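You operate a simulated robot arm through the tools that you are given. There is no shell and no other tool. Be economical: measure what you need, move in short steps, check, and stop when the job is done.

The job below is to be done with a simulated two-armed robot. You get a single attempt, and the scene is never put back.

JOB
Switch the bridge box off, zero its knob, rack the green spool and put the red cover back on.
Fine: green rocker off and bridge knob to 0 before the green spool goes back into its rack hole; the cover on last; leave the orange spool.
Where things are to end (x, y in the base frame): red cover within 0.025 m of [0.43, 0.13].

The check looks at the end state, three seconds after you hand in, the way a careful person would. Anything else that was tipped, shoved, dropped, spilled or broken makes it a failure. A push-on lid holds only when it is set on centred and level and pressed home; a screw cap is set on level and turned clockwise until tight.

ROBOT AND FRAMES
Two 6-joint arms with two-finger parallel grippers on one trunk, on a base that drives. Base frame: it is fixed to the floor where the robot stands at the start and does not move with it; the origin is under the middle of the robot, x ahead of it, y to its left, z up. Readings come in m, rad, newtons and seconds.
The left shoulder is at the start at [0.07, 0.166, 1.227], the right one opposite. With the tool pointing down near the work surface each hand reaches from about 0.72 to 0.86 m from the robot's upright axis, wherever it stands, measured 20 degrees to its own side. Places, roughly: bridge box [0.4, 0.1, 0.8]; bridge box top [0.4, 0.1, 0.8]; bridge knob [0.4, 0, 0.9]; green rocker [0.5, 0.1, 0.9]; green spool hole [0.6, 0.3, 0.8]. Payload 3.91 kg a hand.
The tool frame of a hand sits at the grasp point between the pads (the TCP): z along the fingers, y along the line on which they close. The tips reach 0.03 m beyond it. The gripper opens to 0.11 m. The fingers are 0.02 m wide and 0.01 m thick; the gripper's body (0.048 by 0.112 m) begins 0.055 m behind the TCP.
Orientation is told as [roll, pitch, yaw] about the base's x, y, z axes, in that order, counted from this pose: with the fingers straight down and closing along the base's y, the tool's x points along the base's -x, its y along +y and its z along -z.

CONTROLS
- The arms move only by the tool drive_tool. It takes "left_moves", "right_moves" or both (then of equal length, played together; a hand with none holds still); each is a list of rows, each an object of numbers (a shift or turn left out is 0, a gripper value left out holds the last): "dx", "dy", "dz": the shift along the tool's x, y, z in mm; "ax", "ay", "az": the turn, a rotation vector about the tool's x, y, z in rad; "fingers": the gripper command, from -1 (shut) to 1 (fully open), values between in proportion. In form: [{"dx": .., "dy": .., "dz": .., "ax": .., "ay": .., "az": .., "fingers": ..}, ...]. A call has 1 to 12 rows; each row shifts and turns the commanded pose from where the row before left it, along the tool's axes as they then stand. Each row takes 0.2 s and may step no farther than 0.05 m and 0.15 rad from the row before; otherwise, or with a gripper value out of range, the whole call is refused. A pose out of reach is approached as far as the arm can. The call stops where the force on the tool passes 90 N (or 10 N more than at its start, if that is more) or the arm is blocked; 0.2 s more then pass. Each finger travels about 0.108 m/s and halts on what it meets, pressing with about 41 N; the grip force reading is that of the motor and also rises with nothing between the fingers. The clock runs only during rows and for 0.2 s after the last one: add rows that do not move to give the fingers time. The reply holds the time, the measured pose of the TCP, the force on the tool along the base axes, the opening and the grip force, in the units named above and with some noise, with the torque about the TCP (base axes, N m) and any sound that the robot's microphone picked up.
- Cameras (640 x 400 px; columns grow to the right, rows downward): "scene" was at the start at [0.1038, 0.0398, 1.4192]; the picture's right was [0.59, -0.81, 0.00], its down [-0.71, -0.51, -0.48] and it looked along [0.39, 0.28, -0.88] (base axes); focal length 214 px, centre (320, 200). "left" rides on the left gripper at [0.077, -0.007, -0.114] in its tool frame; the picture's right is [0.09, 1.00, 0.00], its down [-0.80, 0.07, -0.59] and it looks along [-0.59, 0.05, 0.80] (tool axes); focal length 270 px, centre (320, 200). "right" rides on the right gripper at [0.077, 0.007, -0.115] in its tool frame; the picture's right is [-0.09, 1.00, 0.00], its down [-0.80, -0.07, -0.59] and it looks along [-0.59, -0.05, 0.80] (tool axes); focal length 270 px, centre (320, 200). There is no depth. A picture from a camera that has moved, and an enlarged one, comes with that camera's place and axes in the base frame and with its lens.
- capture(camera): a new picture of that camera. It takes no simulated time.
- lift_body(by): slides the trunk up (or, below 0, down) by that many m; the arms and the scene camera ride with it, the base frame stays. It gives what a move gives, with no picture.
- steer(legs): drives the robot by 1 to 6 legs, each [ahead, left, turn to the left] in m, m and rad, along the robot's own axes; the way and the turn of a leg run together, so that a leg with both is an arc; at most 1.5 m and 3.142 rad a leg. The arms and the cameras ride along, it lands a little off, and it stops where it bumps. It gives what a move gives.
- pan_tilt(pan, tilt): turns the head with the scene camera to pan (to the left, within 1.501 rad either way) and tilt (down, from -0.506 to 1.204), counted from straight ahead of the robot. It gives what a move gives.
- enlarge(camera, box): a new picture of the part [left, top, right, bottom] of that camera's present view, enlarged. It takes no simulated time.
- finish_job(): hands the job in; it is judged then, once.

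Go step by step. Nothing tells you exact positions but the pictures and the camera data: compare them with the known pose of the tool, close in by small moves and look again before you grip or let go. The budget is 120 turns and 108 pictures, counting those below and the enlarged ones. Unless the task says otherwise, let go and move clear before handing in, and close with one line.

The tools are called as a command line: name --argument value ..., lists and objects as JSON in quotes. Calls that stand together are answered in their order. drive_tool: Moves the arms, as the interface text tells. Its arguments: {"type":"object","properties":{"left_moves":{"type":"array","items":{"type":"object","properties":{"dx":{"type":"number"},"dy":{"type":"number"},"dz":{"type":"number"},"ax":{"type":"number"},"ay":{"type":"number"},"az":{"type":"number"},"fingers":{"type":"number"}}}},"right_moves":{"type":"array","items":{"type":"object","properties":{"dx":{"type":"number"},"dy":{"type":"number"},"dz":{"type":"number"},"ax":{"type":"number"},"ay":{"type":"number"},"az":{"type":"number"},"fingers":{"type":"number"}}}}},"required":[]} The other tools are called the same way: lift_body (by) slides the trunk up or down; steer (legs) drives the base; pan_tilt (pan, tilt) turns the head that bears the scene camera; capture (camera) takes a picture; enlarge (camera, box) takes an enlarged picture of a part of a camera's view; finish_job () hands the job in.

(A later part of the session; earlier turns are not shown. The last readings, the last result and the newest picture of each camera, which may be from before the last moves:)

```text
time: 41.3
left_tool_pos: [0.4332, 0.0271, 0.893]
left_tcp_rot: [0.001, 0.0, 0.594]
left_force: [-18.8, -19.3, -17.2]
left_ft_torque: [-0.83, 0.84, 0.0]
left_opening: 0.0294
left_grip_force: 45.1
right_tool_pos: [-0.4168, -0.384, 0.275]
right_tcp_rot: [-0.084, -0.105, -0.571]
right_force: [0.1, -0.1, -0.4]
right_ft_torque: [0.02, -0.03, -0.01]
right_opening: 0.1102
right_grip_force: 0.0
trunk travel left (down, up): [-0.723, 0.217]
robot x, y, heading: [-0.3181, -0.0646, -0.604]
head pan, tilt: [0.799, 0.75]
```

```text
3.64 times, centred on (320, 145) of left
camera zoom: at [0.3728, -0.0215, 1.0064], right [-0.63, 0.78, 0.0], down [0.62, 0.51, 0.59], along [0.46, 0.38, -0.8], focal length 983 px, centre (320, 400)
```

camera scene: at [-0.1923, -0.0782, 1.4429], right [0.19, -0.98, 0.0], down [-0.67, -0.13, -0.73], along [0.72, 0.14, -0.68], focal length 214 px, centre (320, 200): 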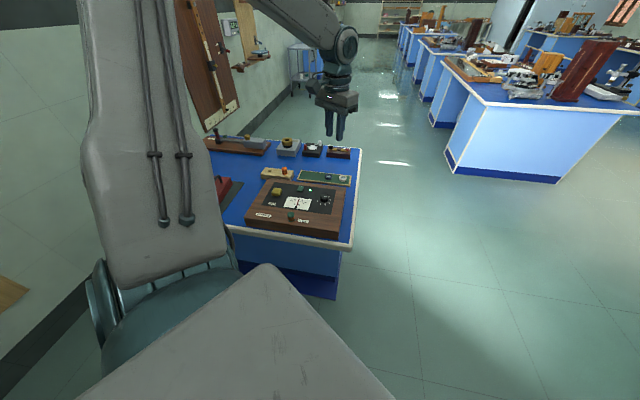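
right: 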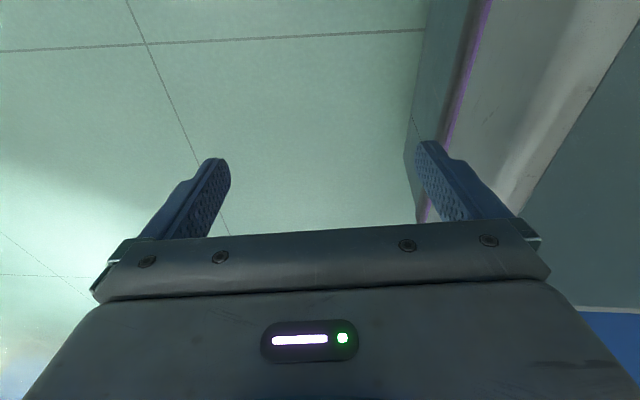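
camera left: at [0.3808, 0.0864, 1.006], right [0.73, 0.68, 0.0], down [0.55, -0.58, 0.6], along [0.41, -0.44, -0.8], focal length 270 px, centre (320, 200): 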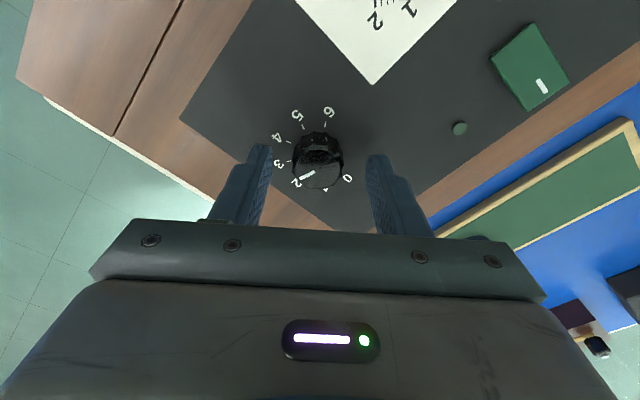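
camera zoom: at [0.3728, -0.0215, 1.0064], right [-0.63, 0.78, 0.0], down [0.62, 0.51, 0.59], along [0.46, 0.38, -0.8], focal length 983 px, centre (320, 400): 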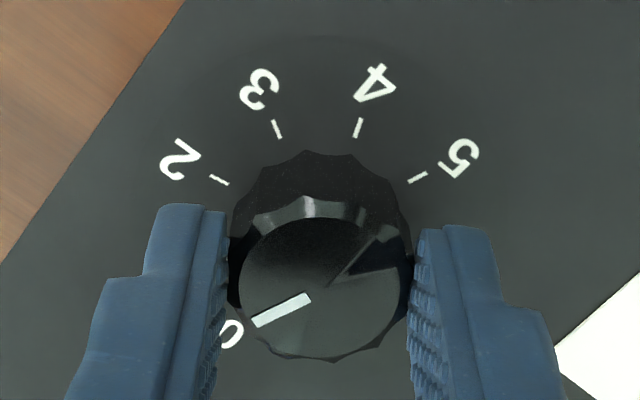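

The knob follows without slipping; about 0.35 rad remain.

drive_tool --left_moves '[{"az": -0.12}, {"az": -0.12}, {"az": -0.11}, {}]'

enlarge --camera "left" --box '[250, 90, 390, 200]'

```text
time: 42.3
left_tool_pos: [0.4332, 0.0262, 0.8928]
left_tcp_rot: [0.001, 0.0, 0.944]
left_force: [-16.9, -23.1, -19.6]
left_ft_torque: [-0.51, 0.32, -0.04]
left_opening: 0.0291
left_grip_force: 44.7
right_tool_pos: [-0.4165, -0.3845, 0.2739]
right_tcp_rot: [-0.083, -0.104, -0.571]
right_force: [1.4, -1.2, 0.3]
right_ft_torque: [-0.03, -0.03, -0.01]
right_opening: 0.11
right_grip_force: 0.1
trunk travel left (down, up): [-0.723, 0.217]
robot x, y, heading: [-0.319, -0.0682, -0.6]
head pan, tilt: [0.799, 0.75]
```

```text
3.64 times, centred on (320, 145) of left
camera zoom: at [0.3935, -0.0393, 1.0064], right [-0.86, 0.51, 0.0], down [0.41, 0.69, 0.59], along [0.3, 0.51, -0.8], focal length 983 px, centre (320, 400)
```

zoom: 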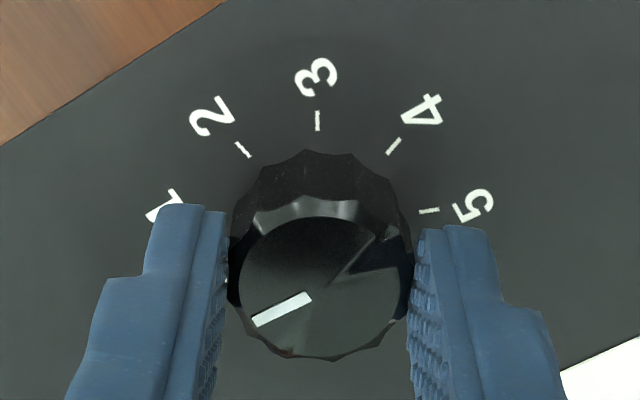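

Pointer now reads within a few degrees of 0. I release, lift and inspect.

drive_tool --left_moves '[{"fingers": 0.0}, {}, {"dz": -30}, {"dz": -30, "az": 0.15}, {"az": 0.15}, {"az": 0.15}, {"az": 0.15}, {"az": 0.15}, {"az": 0.15}, {"az": 0.05, "dx": 25}, {}]'

enlarge --camera "left" --box '[270, 90, 390, 190]'

```text
time: 44.7
left_tool_pos: [0.4119, 0.0276, 0.9521]
left_tcp_rot: [-0.004, 0.001, -0.008]
left_force: [0.9, -0.2, -0.1]
left_ft_torque: [0.0, 0.01, 0.01]
left_opening: 0.0553
left_grip_force: 0.1
right_tool_pos: [-0.417, -0.385, 0.2755]
right_tcp_rot: [-0.086, -0.104, -0.569]
right_force: [0.1, 0.2, 0.1]
right_ft_torque: [-0.03, -0.04, 0.03]
right_opening: 0.11
right_grip_force: 0.1
trunk travel left (down, up): [-0.723, 0.217]
robot x, y, heading: [-0.3167, -0.0667, -0.604]
head pan, tilt: [0.799, 0.75]
```

```text
4.00 times, centred on (330, 140) of left
camera zoom: at [0.3327, 0.0219, 1.0663], right [-0.08, 1.0, 0.0], down [0.8, 0.07, 0.59], along [0.59, 0.05, -0.8], focal length 1081 px, centre (280, 440)
```

zoom: 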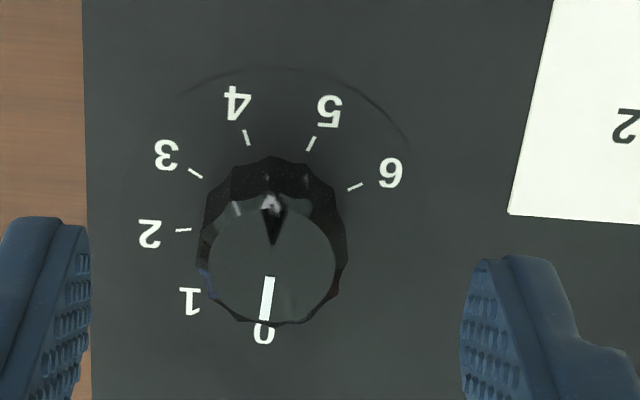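

Knob is at 0. Now the green spool near (0.303, 0.128); I raise the hand and back the base up so that the hand can come over it.

drive_tool --left_moves '[{"dz": -40}, {}]'

steer --legs '[[-0.135, -0.033, 0]]'

capture --camera "left"

```text
time: 45.3
left_tool_pos: [0.4085, 0.0272, 0.9935]
left_tcp_rot: [-0.002, 0.002, -0.005]
left_force: [0.4, 0.1, 0.6]
left_ft_torque: [0.0, 0.04, 0.03]
left_opening: 0.0549
left_grip_force: 0.0
right_tool_pos: [-0.4161, -0.3836, 0.2759]
right_tcp_rot: [-0.085, -0.106, -0.57]
right_force: [0.1, 0.3, 0.0]
right_ft_torque: [0.01, 0.01, -0.04]
right_opening: 0.1101
right_grip_force: 0.2
trunk travel left (down, up): [-0.723, 0.217]
robot x, y, heading: [-0.3161, -0.0643, -0.61]
head pan, tilt: [0.799, 0.75]
```

```text
time: 46.6
left_tool_pos: [0.2775, 0.0771, 0.9924]
left_tcp_rot: [-0.002, 0.002, -0.007]
left_force: [0.0, -0.4, 0.0]
left_ft_torque: [0.01, 0.02, 0.0]
left_opening: 0.0552
left_grip_force: 0.0
right_tool_pos: [-0.5473, -0.3345, 0.2758]
right_tcp_rot: [-0.085, -0.105, -0.571]
right_force: [0.3, -0.2, -0.5]
right_ft_torque: [0.0, 0.02, -0.01]
right_opening: 0.11
right_grip_force: 0.0
trunk travel left (down, up): [-0.723, 0.217]
robot x, y, heading: [-0.446, -0.016, -0.608]
head pan, tilt: [0.799, 0.75]
```

```text
71 pictures are left
camera left: at [0.1999, 0.0717, 1.1063], right [-0.08, 1.0, 0.0], down [0.8, 0.07, 0.59], along [0.59, 0.05, -0.81], focal length 270 px, centre (320, 200)
```

left: 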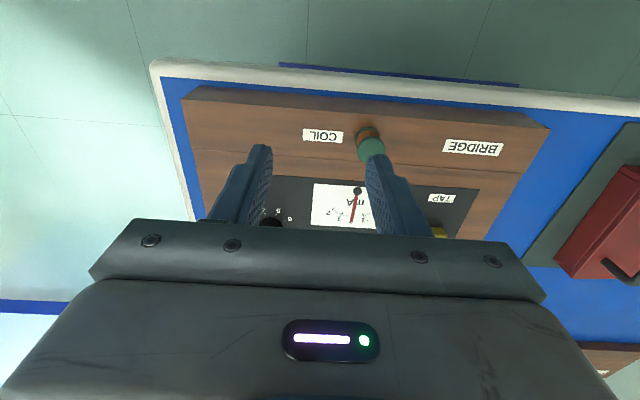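

enlarge --camera "left" --box '[310, 100, 430, 190]'

drive_tool --left_moves '[{"dx": -15, "dy": 25}, {"dx": -10, "dy": 24}, {}]'

enlarge --camera "left" --box '[250, 80, 410, 200]'

```text
4.44 times, centred on (370, 145) of left
camera zoom: at [0.1999, 0.0717, 1.1063], right [-0.08, 1.0, 0.0], down [0.8, 0.07, 0.59], along [0.59, 0.05, -0.81], focal length 1201 px, centre (98, 444)
```

zoom: 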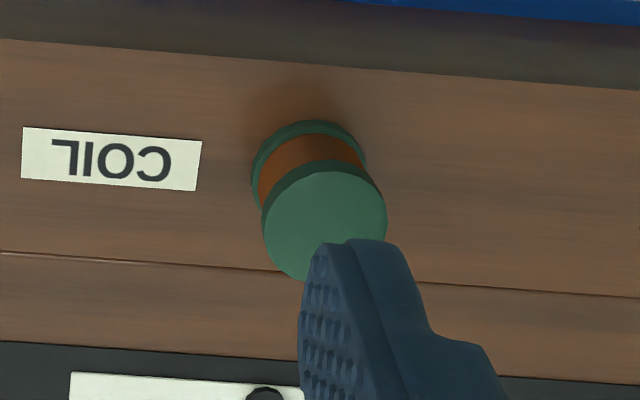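

```text
time: 47.4
left_tool_pos: [0.3027, 0.1251, 0.9944]
left_tcp_rot: [-0.002, 0.0, -0.006]
left_force: [0.0, 0.6, 0.6]
left_ft_torque: [0.01, 0.0, 0.0]
left_opening: 0.0548
left_grip_force: 0.1
right_tool_pos: [-0.548, -0.3324, 0.2755]
right_tcp_rot: [-0.085, -0.106, -0.57]
right_force: [0.6, 0.0, -0.4]
right_ft_torque: [0.0, -0.01, 0.01]
right_opening: 0.11
right_grip_force: 0.1
trunk travel left (down, up): [-0.723, 0.217]
robot x, y, heading: [-0.4453, -0.0172, -0.608]
head pan, tilt: [0.799, 0.75]
```

```text
3.33 times, centred on (330, 140) of left
camera zoom: at [0.2236, 0.1189, 1.1066], right [-0.08, 1.0, 0.0], down [0.8, 0.07, 0.59], along [0.59, 0.05, -0.8], focal length 901 px, centre (287, 400)
```

zoom: 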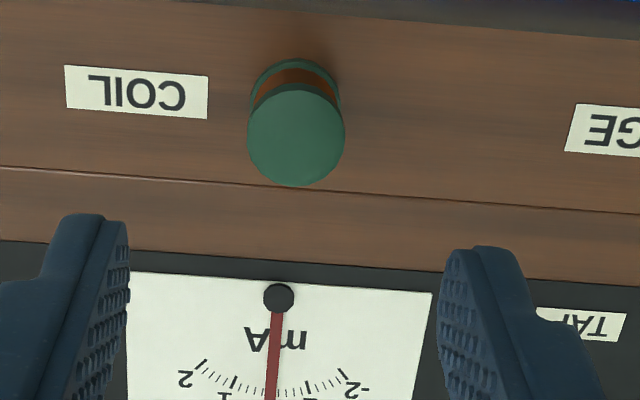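

drive_tool --left_moves '[{"dx": -6, "dy": 4}, {"dz": 30}, {"dz": 30}, {"dz": 20}, {}]'

capture --camera "left"

```text
time: 48.6
left_tool_pos: [0.3089, 0.129, 0.9112]
left_tcp_rot: [-0.004, -0.001, -0.009]
left_force: [0.7, -0.3, -0.5]
left_ft_torque: [0.0, 0.01, 0.02]
left_opening: 0.0551
left_grip_force: 0.0
right_tool_pos: [-0.5483, -0.3328, 0.2763]
right_tcp_rot: [-0.085, -0.105, -0.571]
right_force: [0.1, -0.4, -1.0]
right_ft_torque: [0.03, -0.01, -0.02]
right_opening: 0.1102
right_grip_force: 0.2
trunk travel left (down, up): [-0.723, 0.217]
robot x, y, heading: [-0.4481, -0.0143, -0.606]
head pan, tilt: [0.799, 0.75]
```

```text
68 pictures are left
camera left: at [0.2293, 0.1249, 1.0255], right [-0.08, 1.0, 0.0], down [0.8, 0.07, 0.59], along [0.59, 0.05, -0.8], focal length 270 px, centre (320, 200)
```

left: 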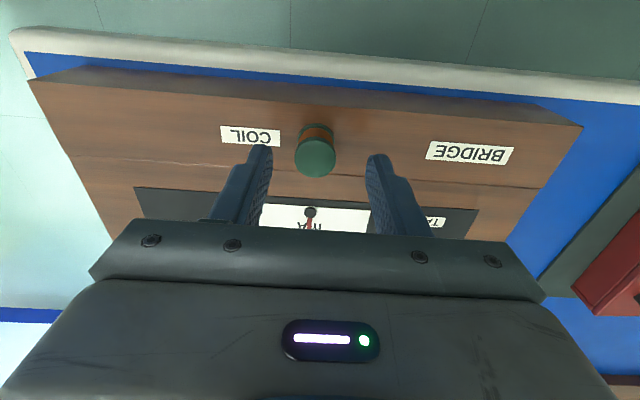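

Centred. Down and grip.

drive_tool --left_moves '[{"dz": 12}, {"dz": 10}, {"fingers": -1}, {}, {}]'

enlarge --camera "left" --box '[240, 90, 400, 210]'

```text
time: 49.8
left_tool_pos: [0.3068, 0.1291, 0.8912]
left_tcp_rot: [-0.002, 0.0, -0.006]
left_force: [1.5, -0.9, 0.5]
left_ft_torque: [-0.01, 0.02, 0.0]
left_opening: 0.0232
left_grip_force: 40.5
right_tool_pos: [-0.5486, -0.3338, 0.2751]
right_tcp_rot: [-0.085, -0.104, -0.571]
right_force: [0.0, 0.2, -0.2]
right_ft_torque: [0.0, 0.0, 0.03]
right_opening: 0.1102
right_grip_force: 0.1
trunk travel left (down, up): [-0.723, 0.217]
robot x, y, heading: [-0.4491, -0.0156, -0.607]
head pan, tilt: [0.799, 0.75]
```

```text
3.33 times, centred on (320, 150) of left
camera zoom: at [0.2291, 0.1246, 1.0049], right [-0.08, 1.0, 0.0], down [0.8, 0.07, 0.59], along [0.59, 0.05, -0.8], focal length 901 px, centre (320, 367)
```

zoom: 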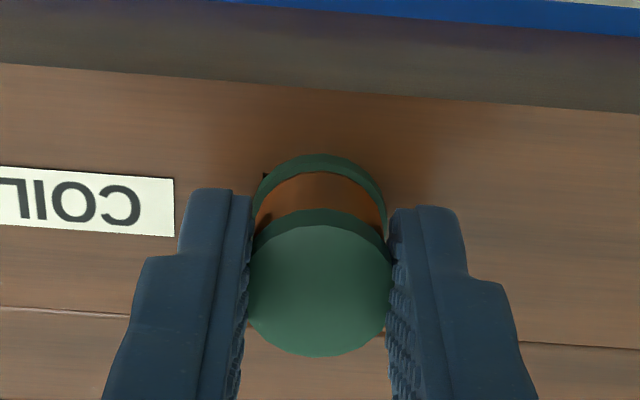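

drive_tool --left_moves '[{"dz": -10}, {"dz": -15}, {"dz": -25}, {"dz": -25}, {"dz": -25}, {}]'

capture --camera "left"

capture --camera "scene"

```text
time: 51.2
left_tool_pos: [0.3096, 0.1287, 0.9896]
left_tcp_rot: [-0.003, 0.002, -0.007]
left_force: [-0.7, 0.6, -0.1]
left_ft_torque: [-0.01, -0.04, 0.03]
left_opening: 0.023
left_grip_force: 40.9
right_tool_pos: [-0.5473, -0.3331, 0.2755]
right_tcp_rot: [-0.085, -0.106, -0.57]
right_force: [-1.1, 0.5, -0.7]
right_ft_torque: [-0.04, 0.0, 0.02]
right_opening: 0.1099
right_grip_force: 0.1
trunk travel left (down, up): [-0.723, 0.217]
robot x, y, heading: [-0.4463, -0.0148, -0.608]
head pan, tilt: [0.799, 0.75]
```

```text
66 pictures are left
camera left: at [0.2319, 0.1253, 1.1032], right [-0.08, 1.0, 0.0], down [0.8, 0.07, 0.59], along [0.59, 0.05, -0.81], focal length 270 px, centre (320, 200)
```

left: 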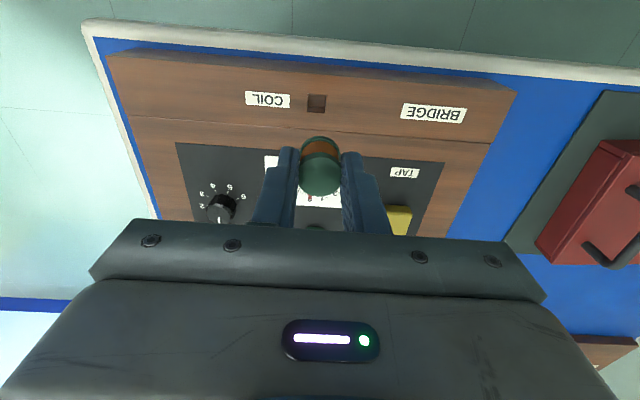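

```text
65 pictures are left
camera scene: at [-0.3235, -0.027, 1.4428], right [0.19, -0.98, 0.0], down [-0.67, -0.13, -0.73], along [0.72, 0.14, -0.68], focal length 214 px, centre (320, 200)
```

scene: 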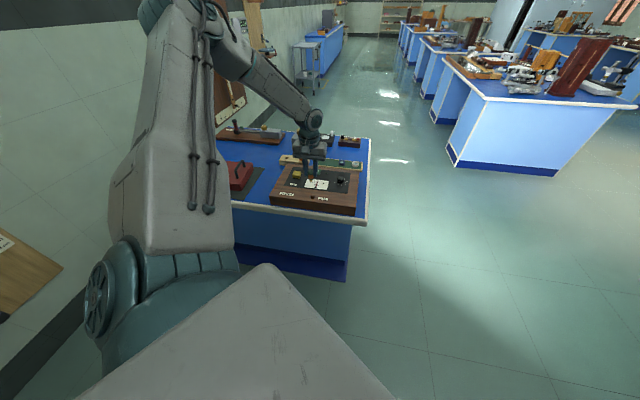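

enlarge --camera "scene" --box '[280, 130, 360, 190]'

enlarge --camera "left" --box '[280, 80, 380, 155]'

```text
6.67 times, centred on (320, 160) of scene
camera zoom: at [-0.3235, -0.027, 1.4428], right [0.19, -0.98, 0.0], down [-0.67, -0.13, -0.73], along [0.72, 0.14, -0.68], focal length 1430 px, centre (320, 467)
```

zoom: 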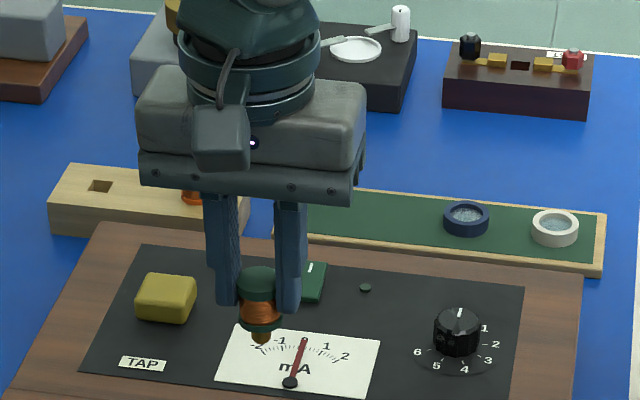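

```text
5.33 times, centred on (330, 118) of left
camera zoom: at [0.2319, 0.1253, 1.1032], right [-0.08, 1.0, 0.0], down [0.8, 0.07, 0.59], along [0.59, 0.05, -0.81], focal length 1442 px, centre (267, 640)
```

zoom: 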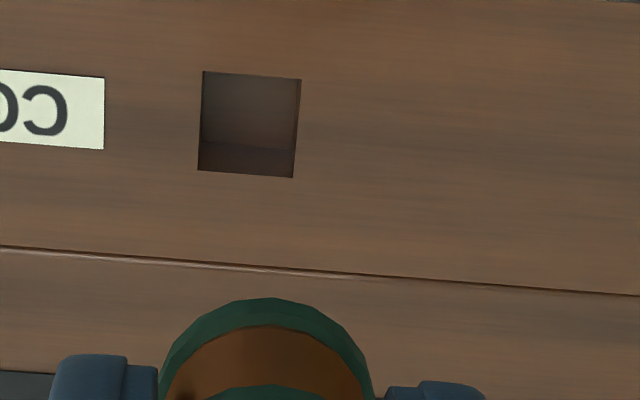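

The spool has a slim peg; rack hole at about (0.607, 0.33, 0.835). I drive the base, carrying the spool, towards the rack.

steer --legs '[[0.105, 0.304, 0]]'

capture --camera "left"

```text
time: 53.4
left_tool_pos: [0.5677, 0.3205, 0.9898]
left_tcp_rot: [-0.001, -0.001, -0.008]
left_force: [-0.4, -0.4, -0.6]
left_ft_torque: [-0.02, 0.0, 0.0]
left_opening: 0.0233
left_grip_force: 41.2
right_tool_pos: [-0.2907, -0.1443, 0.2759]
right_tcp_rot: [-0.084, -0.106, -0.569]
right_force: [-0.6, -0.4, -0.1]
right_ft_torque: [-0.01, -0.01, -0.01]
right_opening: 0.11
right_grip_force: 0.0
trunk travel left (down, up): [-0.723, 0.217]
robot x, y, heading: [-0.1903, 0.176, -0.614]
head pan, tilt: [0.799, 0.75]
```

```text
62 pictures are left
camera left: at [0.4895, 0.314, 1.1038], right [-0.08, 1.0, 0.0], down [0.8, 0.07, 0.59], along [0.59, 0.05, -0.8], focal length 270 px, centre (320, 200)
```

left: 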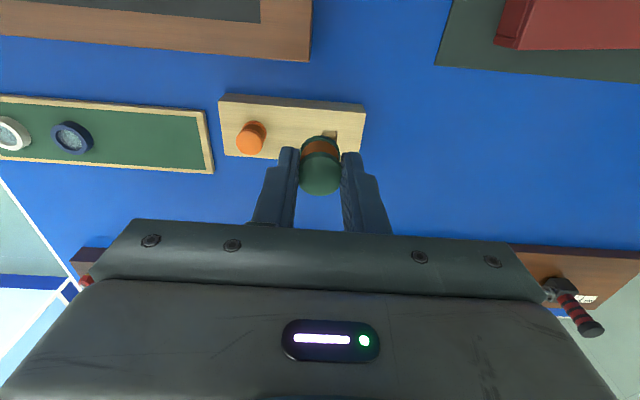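

drive_tool --left_moves '[{"dx": -20, "dy": 7}, {"dx": -20, "dy": 7}, {}]'

enlarge --camera "left" --box '[200, 50, 400, 175]'

```text
time: 54.1
left_tool_pos: [0.6094, 0.3339, 0.9889]
left_tcp_rot: [-0.004, 0.001, -0.006]
left_force: [-0.3, -0.1, 0.1]
left_ft_torque: [-0.02, -0.02, -0.03]
left_opening: 0.0233
left_grip_force: 40.8
right_tool_pos: [-0.2902, -0.143, 0.2747]
right_tcp_rot: [-0.086, -0.108, -0.571]
right_force: [0.6, 0.4, -0.1]
right_ft_torque: [0.02, 0.04, -0.02]
right_opening: 0.11
right_grip_force: 0.0
trunk travel left (down, up): [-0.723, 0.217]
robot x, y, heading: [-0.1891, 0.1725, -0.608]
head pan, tilt: [0.799, 0.75]
```

```text
3.20 times, centred on (300, 112) of left
camera zoom: at [0.5304, 0.3285, 1.1036], right [-0.08, 1.0, 0.0], down [0.8, 0.07, 0.59], along [0.59, 0.05, -0.8], focal length 865 px, centre (384, 480)
```

zoom: 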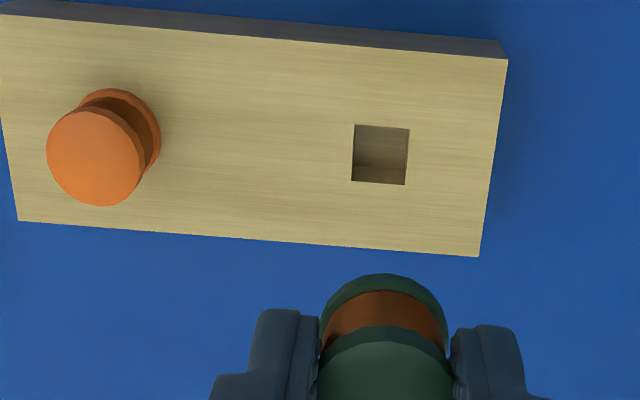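

drive_tool --left_moves '[{"dx": 1, "dz": 30}, {"dz": 30}, {"dz": 22}, {}]'

enlarge --camera "left" --box '[200, 50, 400, 175]'

enlarge --camera "scene" --box '[300, 110, 400, 190]'

```text
time: 55.1
left_tool_pos: [0.6063, 0.3337, 0.9088]
left_tcp_rot: [-0.001, 0.001, -0.007]
left_force: [-0.3, 0.2, 0.2]
left_ft_torque: [-0.01, 0.04, 0.01]
left_opening: 0.0233
left_grip_force: 41.5
right_tool_pos: [-0.2895, -0.143, 0.2763]
right_tcp_rot: [-0.086, -0.106, -0.571]
right_force: [0.5, -0.1, -0.2]
right_ft_torque: [0.04, 0.0, 0.01]
right_opening: 0.1098
right_grip_force: 0.1
trunk travel left (down, up): [-0.723, 0.217]
robot x, y, heading: [-0.188, 0.1727, -0.608]
head pan, tilt: [0.799, 0.75]
```

```text
3.20 times, centred on (300, 112) of left
camera zoom: at [0.5285, 0.3286, 1.0218], right [-0.08, 1.0, 0.0], down [0.8, 0.07, 0.59], along [0.59, 0.05, -0.8], focal length 865 px, centre (384, 480)
```

zoom: 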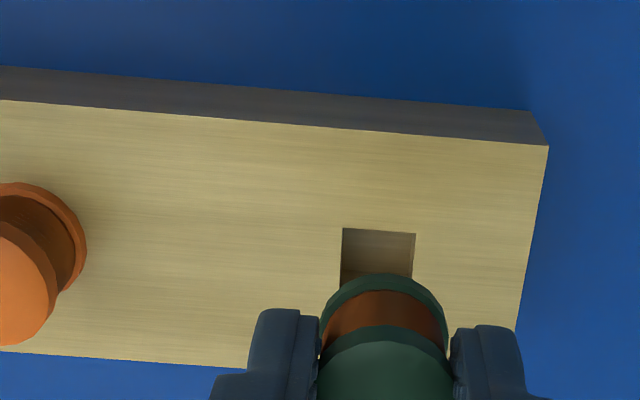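

```text
5.00 times, centred on (350, 150) of scene
camera zoom: at [-0.0659, 0.1626, 1.4429], right [0.19, -0.98, 0.0], down [-0.67, -0.13, -0.73], along [0.72, 0.14, -0.68], focal length 1072 px, centre (170, 450)
```

zoom: 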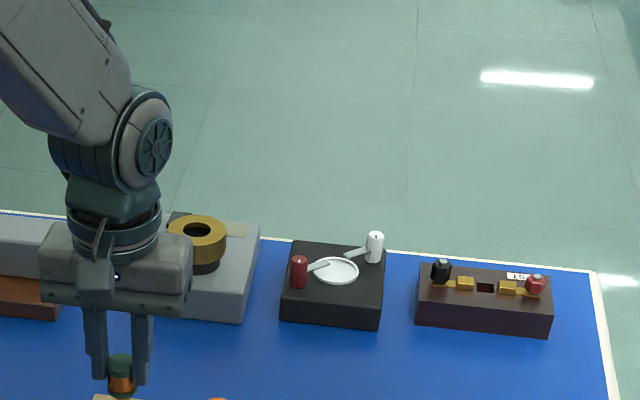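

drive_tool --left_moves '[{"dx": -2, "dz": 10}, {"dz": 8}, {}]'

enlarge --camera "left" --box '[240, 90, 400, 190]'

```text
time: 56.0
left_tool_pos: [0.6096, 0.3333, 0.8911]
left_tcp_rot: [-0.003, 0.001, -0.008]
left_force: [-0.9, -0.2, 0.3]
left_ft_torque: [0.02, -0.02, -0.01]
left_opening: 0.0234
left_grip_force: 41.1
right_tool_pos: [-0.2905, -0.1453, 0.2759]
right_tcp_rot: [-0.086, -0.107, -0.571]
right_force: [-0.1, -0.3, -0.5]
right_ft_torque: [0.04, -0.02, -0.01]
right_opening: 0.1101
right_grip_force: 0.0
trunk travel left (down, up): [-0.723, 0.217]
robot x, y, heading: [-0.1918, 0.1727, -0.609]
head pan, tilt: [0.799, 0.75]
```

```text
4.00 times, centred on (320, 140) of left
camera zoom: at [0.531, 0.3268, 1.0039], right [-0.08, 1.0, 0.0], down [0.8, 0.07, 0.59], along [0.59, 0.05, -0.8], focal length 1081 px, centre (320, 440)
```

zoom: 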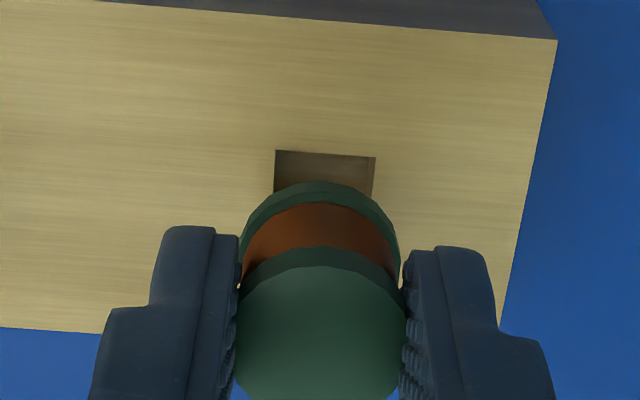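

Aligned over the hole; I lower it in with small steps.

drive_tool --left_moves '[{"dz": 5}, {"dz": 5}, {"dz": 5}, {}]'

enlarge --camera "left" --box '[240, 90, 400, 190]'

```text
time: 57.0
left_tool_pos: [0.6101, 0.3329, 0.8759]
left_tcp_rot: [-0.001, -0.002, -0.007]
left_force: [0.7, -0.3, -0.5]
left_ft_torque: [-0.01, 0.03, 0.02]
left_opening: 0.0232
left_grip_force: 40.9
right_tool_pos: [-0.2893, -0.1441, 0.2762]
right_tcp_rot: [-0.087, -0.106, -0.57]
right_force: [-0.3, -0.3, -0.4]
right_ft_torque: [0.0, 0.0, 0.03]
right_opening: 0.1102
right_grip_force: 0.0
trunk travel left (down, up): [-0.723, 0.217]
robot x, y, heading: [-0.189, 0.1721, -0.607]
head pan, tilt: [0.799, 0.75]
```

```text
4.00 times, centred on (320, 140) of left
camera zoom: at [0.5315, 0.3277, 0.9898], right [-0.08, 1.0, 0.0], down [0.8, 0.07, 0.59], along [0.59, 0.05, -0.8], focal length 1081 px, centre (320, 440)
```

zoom: 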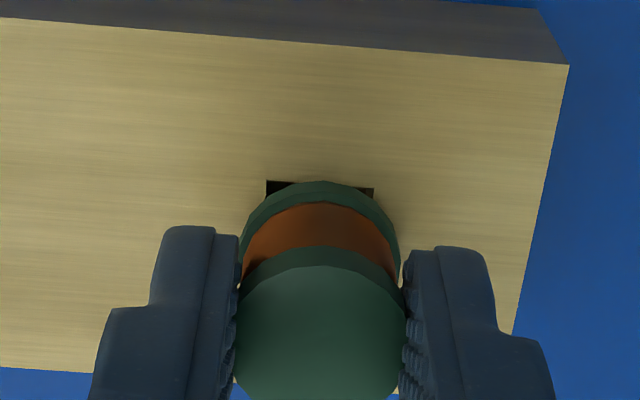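

drive_tool --left_moves '[{"dz": 2}, {"dz": 2}, {}]'

enlarge --camera "left" --box '[240, 90, 400, 190]'

```text
time: 57.8
left_tool_pos: [0.6112, 0.3321, 0.8719]
left_tcp_rot: [-0.002, -0.001, -0.007]
left_force: [0.7, 2.1, 6.2]
left_ft_torque: [0.11, -0.04, 0.01]
left_opening: 0.023
left_grip_force: 40.6
right_tool_pos: [-0.2898, -0.1447, 0.2759]
right_tcp_rot: [-0.085, -0.106, -0.571]
right_force: [-0.5, 0.0, 0.0]
right_ft_torque: [0.01, 0.0, -0.02]
right_opening: 0.1099
right_grip_force: 0.0
trunk travel left (down, up): [-0.723, 0.217]
robot x, y, heading: [-0.1884, 0.1703, -0.609]
head pan, tilt: [0.799, 0.75]
```

```text
4.00 times, centred on (320, 140) of left
camera zoom: at [0.5314, 0.3274, 0.986], right [-0.08, 1.0, 0.0], down [0.8, 0.07, 0.6], along [0.59, 0.05, -0.8], focal length 1081 px, centre (320, 440)
```

zoom: 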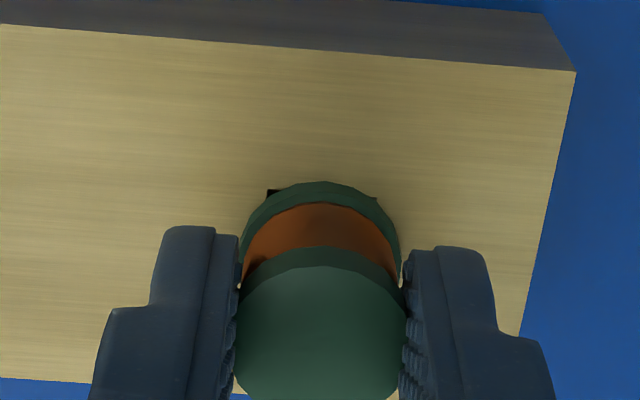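

Seated (contact at the expected height). I release and lift.

drive_tool --left_moves '[{"fingers": -0.3}, {}, {"dz": -20}, {"dz": -40}, {"dz": -40}, {"dz": -40}, {}]'

capture --camera "left"

enlarge --camera "left" --box '[200, 50, 400, 175]'

```text
time: 59.4
left_tool_pos: [0.6116, 0.3318, 1.0106]
left_tcp_rot: [-0.003, 0.002, -0.008]
left_force: [0.5, 0.4, 0.2]
left_ft_torque: [-0.02, 0.01, 0.01]
left_opening: 0.0384
left_grip_force: 0.1
right_tool_pos: [-0.2903, -0.1441, 0.2755]
right_tcp_rot: [-0.086, -0.105, -0.57]
right_force: [-0.5, -0.2, 0.4]
right_ft_torque: [-0.03, 0.0, 0.01]
right_opening: 0.1101
right_grip_force: 0.1
trunk travel left (down, up): [-0.723, 0.217]
robot x, y, heading: [-0.1862, 0.1727, -0.608]
head pan, tilt: [0.799, 0.75]
```

```text
55 pictures are left
camera left: at [0.532, 0.3268, 1.1242], right [-0.08, 1.0, 0.0], down [0.8, 0.07, 0.59], along [0.59, 0.05, -0.81], focal length 270 px, centre (320, 200)
```

left: 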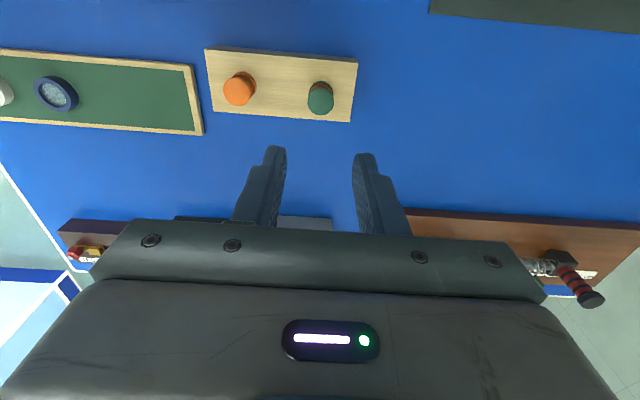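

```text
3.20 times, centred on (300, 112) of left
camera zoom: at [0.532, 0.3268, 1.1242], right [-0.08, 1.0, 0.0], down [0.8, 0.07, 0.59], along [0.59, 0.05, -0.81], focal length 865 px, centre (384, 480)
```

zoom: 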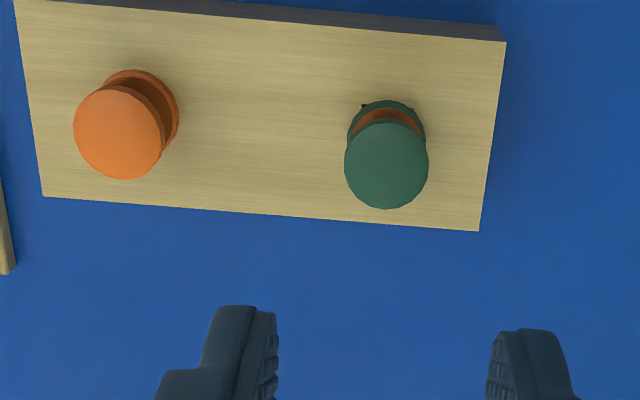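

Green spool is racked. Now I measure the cover and its handles.

pan_tilt --pan 1.3 --tilt 0.75

drive_tool --left_moves '[{"dz": -40}, {"dz": -40}, {"dx": 40}, {"dx": 40}, {"dx": 40}, {}]'

capture --camera "scene"

capture --camera "left"

```text
time: 60.3
left_tool_pos: [0.6091, 0.3326, 1.0104]
left_tcp_rot: [-0.002, 0.002, -0.007]
left_force: [-0.1, -0.5, 0.9]
left_ft_torque: [0.03, 0.01, -0.04]
left_opening: 0.0384
left_grip_force: 0.1
right_tool_pos: [-0.2897, -0.1426, 0.2741]
right_tcp_rot: [-0.085, -0.106, -0.571]
right_force: [0.4, 0.0, 0.3]
right_ft_torque: [-0.03, 0.0, 0.01]
right_opening: 0.1104
right_grip_force: 0.0
trunk travel left (down, up): [-0.723, 0.217]
robot x, y, heading: [-0.1854, 0.1714, -0.605]
head pan, tilt: [1.3, 0.75]
```

```text
time: 61.7
left_tool_pos: [0.4901, 0.3339, 1.0892]
left_tcp_rot: [-0.001, 0.001, -0.007]
left_force: [-0.5, 0.2, 0.7]
left_ft_torque: [0.05, 0.03, -0.02]
left_opening: 0.0385
left_grip_force: 0.0
right_tool_pos: [-0.2898, -0.1436, 0.2755]
right_tcp_rot: [-0.085, -0.105, -0.57]
right_force: [-0.1, 0.2, -0.4]
right_ft_torque: [0.03, 0.0, -0.01]
right_opening: 0.11
right_grip_force: 0.1
trunk travel left (down, up): [-0.723, 0.217]
robot x, y, heading: [-0.1888, 0.1734, -0.611]
head pan, tilt: [1.3, 0.75]
```

```text
53 pictures are left
camera scene: at [-0.0824, 0.1986, 1.4428], right [0.64, -0.77, 0.0], down [-0.53, -0.44, -0.73], along [0.56, 0.47, -0.68], focal length 214 px, centre (320, 200)
```

scene: 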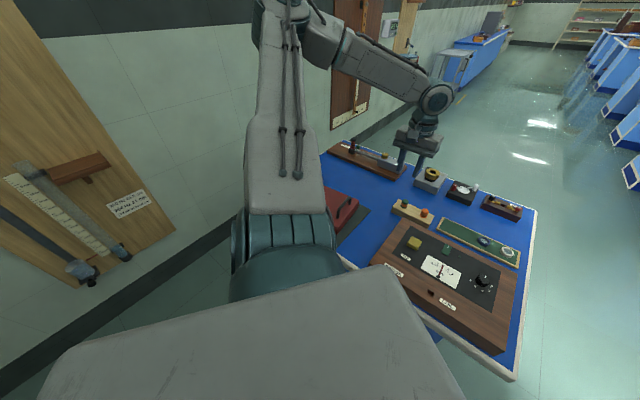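

```text
52 pictures are left
camera left: at [0.4125, 0.3294, 1.2031], right [-0.08, 1.0, 0.0], down [0.8, 0.07, 0.59], along [0.59, 0.05, -0.8], focal length 270 px, centre (320, 200)
```

left: 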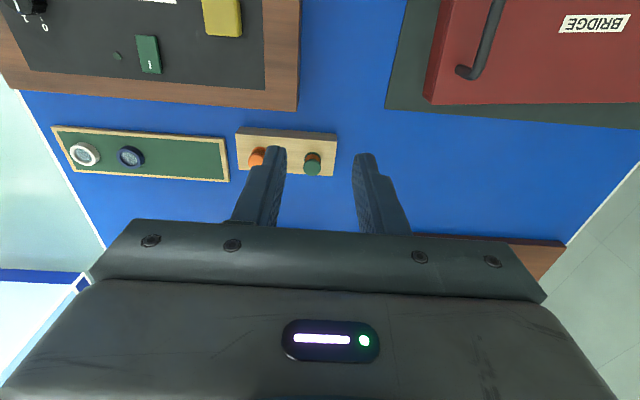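

I back up, square the robot to the table in front of the cover.

steer --legs '[[-0.2, 0, 0], [0, 0, 0.608], [-0.07, 0.25, 0]]'

pan_tilt --pan 0.1 --tilt 0.75

capture --camera "scene"

capture --camera "left"

```text
time: 66.4
left_tool_pos: [0.0466, 1.0488, 1.0909]
left_tcp_rot: [-0.004, 0.0, 0.598]
left_force: [-1.1, -0.6, 0.2]
left_ft_torque: [0.0, 0.0, 0.0]
left_opening: 0.0386
left_grip_force: 0.1
right_tool_pos: [-0.3229, 0.2126, 0.2762]
right_tcp_rot: [-0.085, -0.106, 0.032]
right_force: [0.0, 0.7, 0.5]
right_ft_torque: [0.0, 0.01, 0.0]
right_opening: 0.1101
right_grip_force: 0.0
trunk travel left (down, up): [-0.723, 0.217]
robot x, y, heading: [-0.4198, 0.534, -0.001]
head pan, tilt: [1.3, 0.75]
```

```text
time: 67.8
left_tool_pos: [0.0467, 1.05, 1.0904]
left_tcp_rot: [-0.003, 0.0, 0.594]
left_force: [-0.6, 0.3, -0.3]
left_ft_torque: [0.01, -0.04, -0.01]
left_opening: 0.0384
left_grip_force: 0.2
right_tool_pos: [-0.3246, 0.212, 0.2751]
right_tcp_rot: [-0.087, -0.108, 0.031]
right_force: [0.2, -0.7, -0.1]
right_ft_torque: [-0.01, 0.0, -0.01]
right_opening: 0.1101
right_grip_force: 0.0
trunk travel left (down, up): [-0.723, 0.217]
robot x, y, heading: [-0.4237, 0.5294, 0.0]
head pan, tilt: [0.099, 0.75]
```

```text
51 pictures are left
camera scene: at [-0.2874, 0.5408, 1.4429], right [0.1, -1.0, 0.0], down [-0.68, -0.07, -0.73], along [0.73, 0.07, -0.68], focal length 214 px, centre (320, 200)
```

scene: 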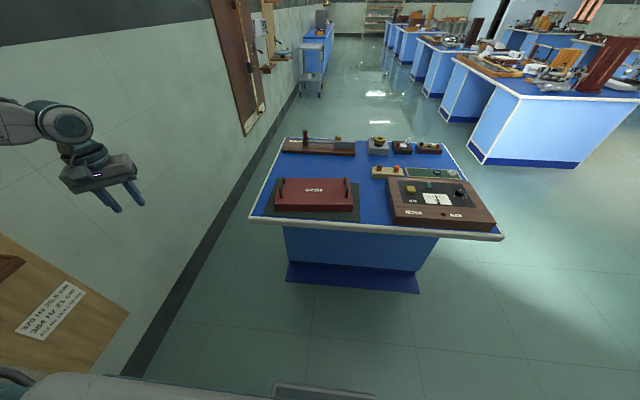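

```text
50 pictures are left
camera left: at [-0.0141, 1.0021, 1.2035], right [-0.63, 0.78, 0.0], down [0.62, 0.51, 0.59], along [0.46, 0.37, -0.8], focal length 270 px, centre (320, 200)
```

left: 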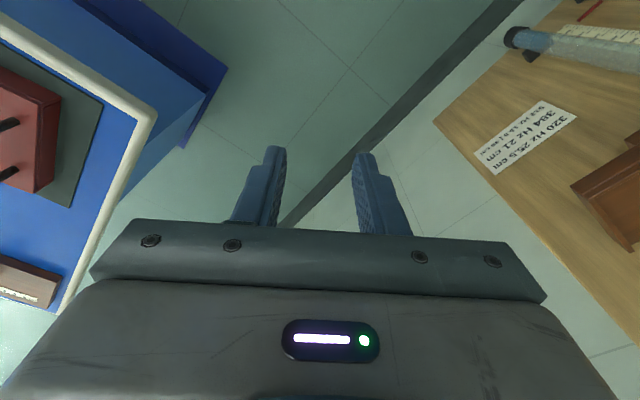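

enlarge --camera "scene" --box '[240, 150, 400, 250]'

enlarge --camera "scene" --box '[370, 160, 510, 245]'

```text
4.00 times, centred on (320, 200) of scene
camera zoom: at [-0.2874, 0.5408, 1.4429], right [0.1, -1.0, 0.0], down [-0.68, -0.07, -0.73], along [0.73, 0.07, -0.68], focal length 858 px, centre (320, 200)
```

zoom: 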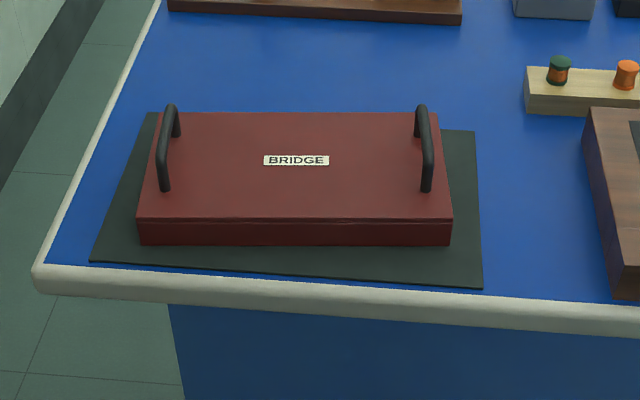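

```text
4.57 times, centred on (440, 202) of scene
camera zoom: at [-0.2874, 0.5408, 1.4429], right [0.1, -1.0, 0.0], down [-0.68, -0.07, -0.73], along [0.73, 0.07, -0.68], focal length 980 px, centre (-229, 189)
```

zoom: 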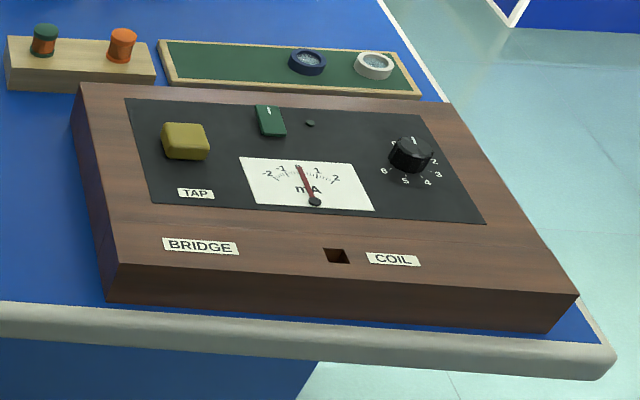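

The cover is yawed about +0.1 rad, centre ≈ (0.428, 0.635), handle bars at z≈0.87 about 0.28 m apart: it needs both hands. I bring the right arm up in free space first.

drive_tool --right_moves '[{"dx": -35, "dy": -12, "dz": -30}, {"dx": -35, "dy": -12, "dz": -30}, {"dx": -35, "dy": -12, "dz": -30}, {"dx": -35, "dy": -12, "dz": -30}, {"dx": -35, "dy": -12, "dz": -30}, {"dx": -35, "dy": -12, "dz": -30}, {"dx": -35, "dy": -12, "dz": -30}, {"dx": -35, "dy": -12, "dz": -30}, {"dz": -45}, {"dz": -45}, {"dz": -45}, {"dz": -45}]'

drive_tool --right_moves '[{"dz": -45}, {"dz": -45}, {"dz": -45}, {"dz": -45}, {"dz": -45}, {"dz": -45}, {"dz": -45}, {"dz": -45}, {}]'

```text
time: 70.4
left_tool_pos: [0.0477, 1.0487, 1.0899]
left_tcp_rot: [-0.003, 0.003, 0.595]
left_force: [0.3, -0.1, -0.1]
left_ft_torque: [-0.01, 0.02, -0.03]
left_opening: 0.0386
left_grip_force: 0.0
right_tool_pos: [-0.0886, 0.1618, 0.7313]
right_tcp_rot: [-0.087, -0.104, 0.032]
right_force: [-0.3, 0.6, 0.3]
right_ft_torque: [0.0, 0.03, 0.01]
right_opening: 0.1099
right_grip_force: 0.0
trunk travel left (down, up): [-0.723, 0.217]
robot x, y, heading: [-0.419, 0.5306, -0.004]
head pan, tilt: [0.099, 0.75]
```

```text
time: 72.4
left_tool_pos: [0.0455, 1.0499, 1.089]
left_tcp_rot: [-0.001, -0.001, 0.596]
left_force: [-0.5, -0.3, 0.3]
left_ft_torque: [0.0, 0.04, 0.03]
left_opening: 0.0387
left_grip_force: 0.0
right_tool_pos: [-0.0824, 0.15, 1.0748]
right_tcp_rot: [-0.084, -0.104, 0.031]
right_force: [0.3, -0.5, 0.7]
right_ft_torque: [0.02, 0.0, 0.0]
right_opening: 0.1099
right_grip_force: 0.0
right hand out of reach, approached as far as the arm can: row 5, 6, 7, 8
trunk travel left (down, up): [-0.723, 0.217]
robot x, y, heading: [-0.4233, 0.5271, -0.01]
head pan, tilt: [0.099, 0.75]
```

Now I square both hands, tilt the fingers inward by 0.6 rad, and reach forward, to find how close together the hands can come.

drive_tool --left_moves '[{"az": 0.15}, {"az": 0.15}, {"az": 0.15}, {"az": 0.15}, {"ax": 0.15}, {"ax": 0.15}, {"ax": 0.15}, {"ax": 0.15}, {"dx": -30}, {"dx": -30}, {"dx": -30}, {"dx": -30}]' --right_moves '[{"ax": -0.084, "ay": 0.104, "az": 0.03}, {}, {}, {}, {"ax": -0.15}, {"ax": -0.15}, {"ax": -0.15}, {"ax": -0.15}, {"dx": -45}, {"dx": -45}, {"dx": -45}, {"dx": -45}]'

drive_tool --left_moves '[{"dy": -25, "dz": 17}, {"dy": -25, "dz": 17}, {"dy": -25, "dz": 17}, {"dy": -25, "dz": 17}, {"dy": -25, "dz": 17}, {}]' --right_moves '[{"dy": 25, "dz": 17}, {"dy": 25, "dz": 17}, {"dy": 25, "dz": 17}, {"dy": 25, "dz": 17}, {"dy": 25, "dz": 17}, {}]'

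```text
time: 75.0
left_tool_pos: [0.1089, 1.0457, 1.0918]
left_tcp_rot: [-0.599, -0.003, -0.003]
left_force: [0.0, 0.0, -0.3]
left_ft_torque: [0.03, 0.02, -0.04]
left_opening: 0.0386
left_grip_force: 0.1
left hand out of reach, approached as far as the arm can: row 11, 12
right_tool_pos: [0.0662, 0.1485, 1.0633]
right_tcp_rot: [0.6, -0.005, -0.002]
right_force: [0.8, 0.0, -0.1]
right_ft_torque: [0.03, 0.03, 0.0]
right_opening: 0.1101
right_grip_force: 0.1
right hand out of reach, approached as far as the arm can: row 5, 6, 7, 8, 10, 11, 12
trunk travel left (down, up): [-0.723, 0.217]
robot x, y, heading: [-0.4202, 0.5329, -0.002]
head pan, tilt: [0.099, 0.75]
```

```text
time: 76.4
left_tool_pos: [0.0751, 0.9151, 1.0935]
left_tcp_rot: [-0.6, -0.001, -0.002]
left_force: [-0.3, 0.3, 0.3]
left_ft_torque: [-0.01, -0.01, -0.01]
left_opening: 0.0384
left_grip_force: 0.1
left hand out of reach, approached as far as the arm can: row 1, 2, 3, 4, 5
right_tool_pos: [-0.0022, 0.2474, 1.0645]
right_tcp_rot: [0.599, -0.004, -0.003]
right_force: [-0.3, 0.0, 0.9]
right_ft_torque: [0.0, 0.01, 0.01]
right_opening: 0.11
right_grip_force: 0.1
right hand out of reach, approached as far as the arm can: row 1, 2, 3, 4, 5
trunk travel left (down, up): [-0.723, 0.217]
robot x, y, heading: [-0.4207, 0.5316, -0.002]
head pan, tilt: [0.099, 0.75]
```

Perhaps the unreachable zone is only a "hole" at small radius, and the ring r = 0.72–0.86 m near table height is reachable if I swing along it. I test that with the left hand: untilt, go to 45°, lower, then swing along an arc.

drive_tool --left_moves '[{"dy": 37, "dz": -25}, {"dy": 37, "dz": -25}, {"dy": 37, "dz": -25}, {"dy": 37, "dz": -25}, {"ax": -0.15}, {"ax": -0.15}, {"ax": -0.15}, {"ax": -0.15}, {"dx": -35, "dz": 35}, {"dx": -35, "dz": 35}, {"dz": 40}, {"dz": 35}]'

drive_tool --left_moves '[{"dx": -28.5, "dy": -30.7}, {"dx": -27, "dy": -31.8}, {"dx": -25.5, "dy": -33.3}, {"dx": -23.7, "dy": -34.5}, {"dx": -22, "dy": -35.7}, {"dx": -20, "dy": -36.8}, {"dx": -18, "dy": -37.8}, {"dx": -16, "dy": -38.7}, {}]'

```text
time: 79.0
left_tool_pos: [0.1452, 1.0931, 0.9498]
left_tcp_rot: [-0.002, 0.001, -0.004]
left_force: [-0.5, -0.3, 0.5]
left_ft_torque: [0.04, 0.0, 0.0]
left_opening: 0.0382
left_grip_force: 0.1
right_tool_pos: [-0.0022, 0.2469, 1.0646]
right_tcp_rot: [0.6, -0.001, -0.002]
right_force: [0.6, 0.3, -0.1]
right_ft_torque: [0.0, 0.02, 0.01]
right_opening: 0.11
right_grip_force: 0.2
trunk travel left (down, up): [-0.723, 0.217]
robot x, y, heading: [-0.4208, 0.5315, -0.004]
head pan, tilt: [0.099, 0.75]
```

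```text
time: 81.0
left_tool_pos: [0.1594, 0.9943, 0.9692]
left_tcp_rot: [-0.004, -0.001, -0.004]
left_force: [-0.5, 1.0, 0.7]
left_ft_torque: [-0.01, 0.03, 0.02]
left_opening: 0.0385
left_grip_force: 0.0
left hand out of reach, approached as far as the arm can: row 2, 3, 4, 5, 6, 7, 8
right_tool_pos: [-0.0032, 0.2481, 1.0651]
right_tcp_rot: [0.599, -0.005, -0.003]
right_force: [-0.7, -0.4, -0.1]
right_ft_torque: [0.02, 0.0, 0.01]
right_opening: 0.1102
right_grip_force: 0.1
trunk travel left (down, up): [-0.723, 0.217]
robot x, y, heading: [-0.4199, 0.5316, -0.005]
head pan, tilt: [0.099, 0.75]
```

Left arm seems stuck in one shoulder branch (pan limit). I look at how the right arm is folded, since it came from a different start pose.

pan_tilt --pan -1.0 --tilt 0.35

capture --camera "scene"

pan_tilt --pan 1.0 --tilt 0.35

capture --camera "scene"

```text
time: 82.3
left_tool_pos: [0.1588, 0.9935, 0.9701]
left_tcp_rot: [-0.004, -0.001, -0.004]
left_force: [-0.8, -0.7, -0.5]
left_ft_torque: [-0.01, 0.0, -0.01]
left_opening: 0.0387
left_grip_force: 0.0
right_tool_pos: [-0.0037, 0.2463, 1.0658]
right_tcp_rot: [0.6, -0.003, -0.004]
right_force: [-0.4, -0.2, 0.4]
right_ft_torque: [0.01, -0.03, 0.03]
right_opening: 0.11
right_grip_force: 0.1
trunk travel left (down, up): [-0.723, 0.217]
robot x, y, heading: [-0.422, 0.5326, -0.003]
head pan, tilt: [-1.0, 0.351]
```

```text
47 pictures are left
camera scene: at [-0.3197, 0.4543, 1.4785], right [-0.84, -0.54, 0.0], down [-0.18, 0.29, -0.94], along [0.5, -0.79, -0.34], focal length 214 px, centre (320, 200)
```

scene: 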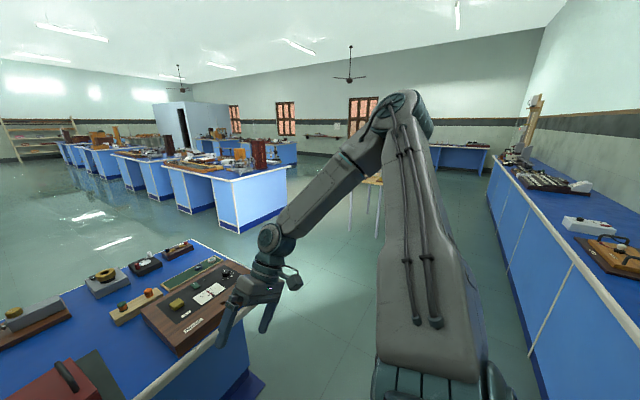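

```text
time: 84.2
left_tool_pos: [0.1582, 0.9929, 0.969]
left_tcp_rot: [-0.005, -0.002, -0.003]
left_force: [-0.4, 0.6, 0.4]
left_ft_torque: [0.0, 0.0, -0.01]
left_opening: 0.0385
left_grip_force: 0.0
right_tool_pos: [-0.0024, 0.2465, 1.065]
right_tcp_rot: [0.601, -0.005, -0.002]
right_force: [-0.1, 0.4, 0.0]
right_ft_torque: [-0.02, 0.0, -0.02]
right_opening: 0.1098
right_grip_force: 0.1
trunk travel left (down, up): [-0.723, 0.217]
robot x, y, heading: [-0.4219, 0.5304, 0.001]
head pan, tilt: [1.0, 0.351]
```

```text
46 pictures are left
camera scene: at [-0.3191, 0.6108, 1.4785], right [0.84, -0.54, 0.0], down [-0.19, -0.29, -0.94], along [0.51, 0.79, -0.34], focal length 214 px, centre (320, 200)
```

scene: 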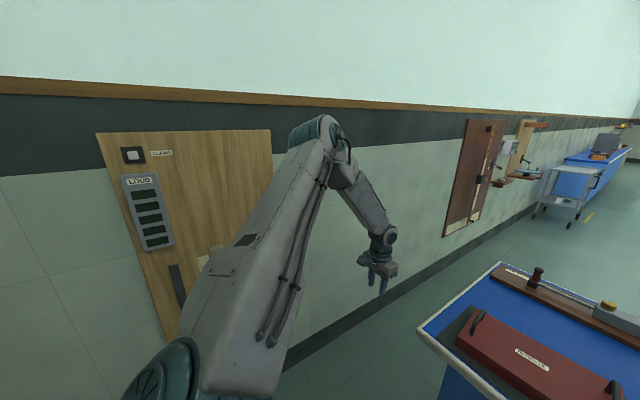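

Both forearms look blocked in the same way. I test whether pitching the fingers forward lets the left hand come farther inward.

drive_tool --left_moves '[{"ay": -0.15}, {"ay": -0.15}, {"ay": -0.15}, {"ay": -0.15}, {"dy": -35}, {"dy": -35}, {"dy": -35}, {"dy": -35}, {"dy": -35}, {}]'

```text
time: 86.4
left_tool_pos: [0.1157, 0.8864, 0.9787]
left_tcp_rot: [-0.004, -0.602, -0.001]
left_force: [-0.2, -0.6, 0.4]
left_ft_torque: [0.0, 0.03, 0.01]
left_opening: 0.0385
left_grip_force: 0.0
left hand out of reach, approached as far as the arm can: row 7, 8, 9
right_tool_pos: [-0.0034, 0.2474, 1.0637]
right_tcp_rot: [0.599, -0.004, -0.003]
right_force: [-1.5, -0.1, 0.1]
right_ft_torque: [-0.03, -0.04, -0.01]
right_opening: 0.1101
right_grip_force: 0.0
trunk travel left (down, up): [-0.723, 0.217]
robot x, y, heading: [-0.4206, 0.5321, -0.004]
head pan, tilt: [1.0, 0.351]
```

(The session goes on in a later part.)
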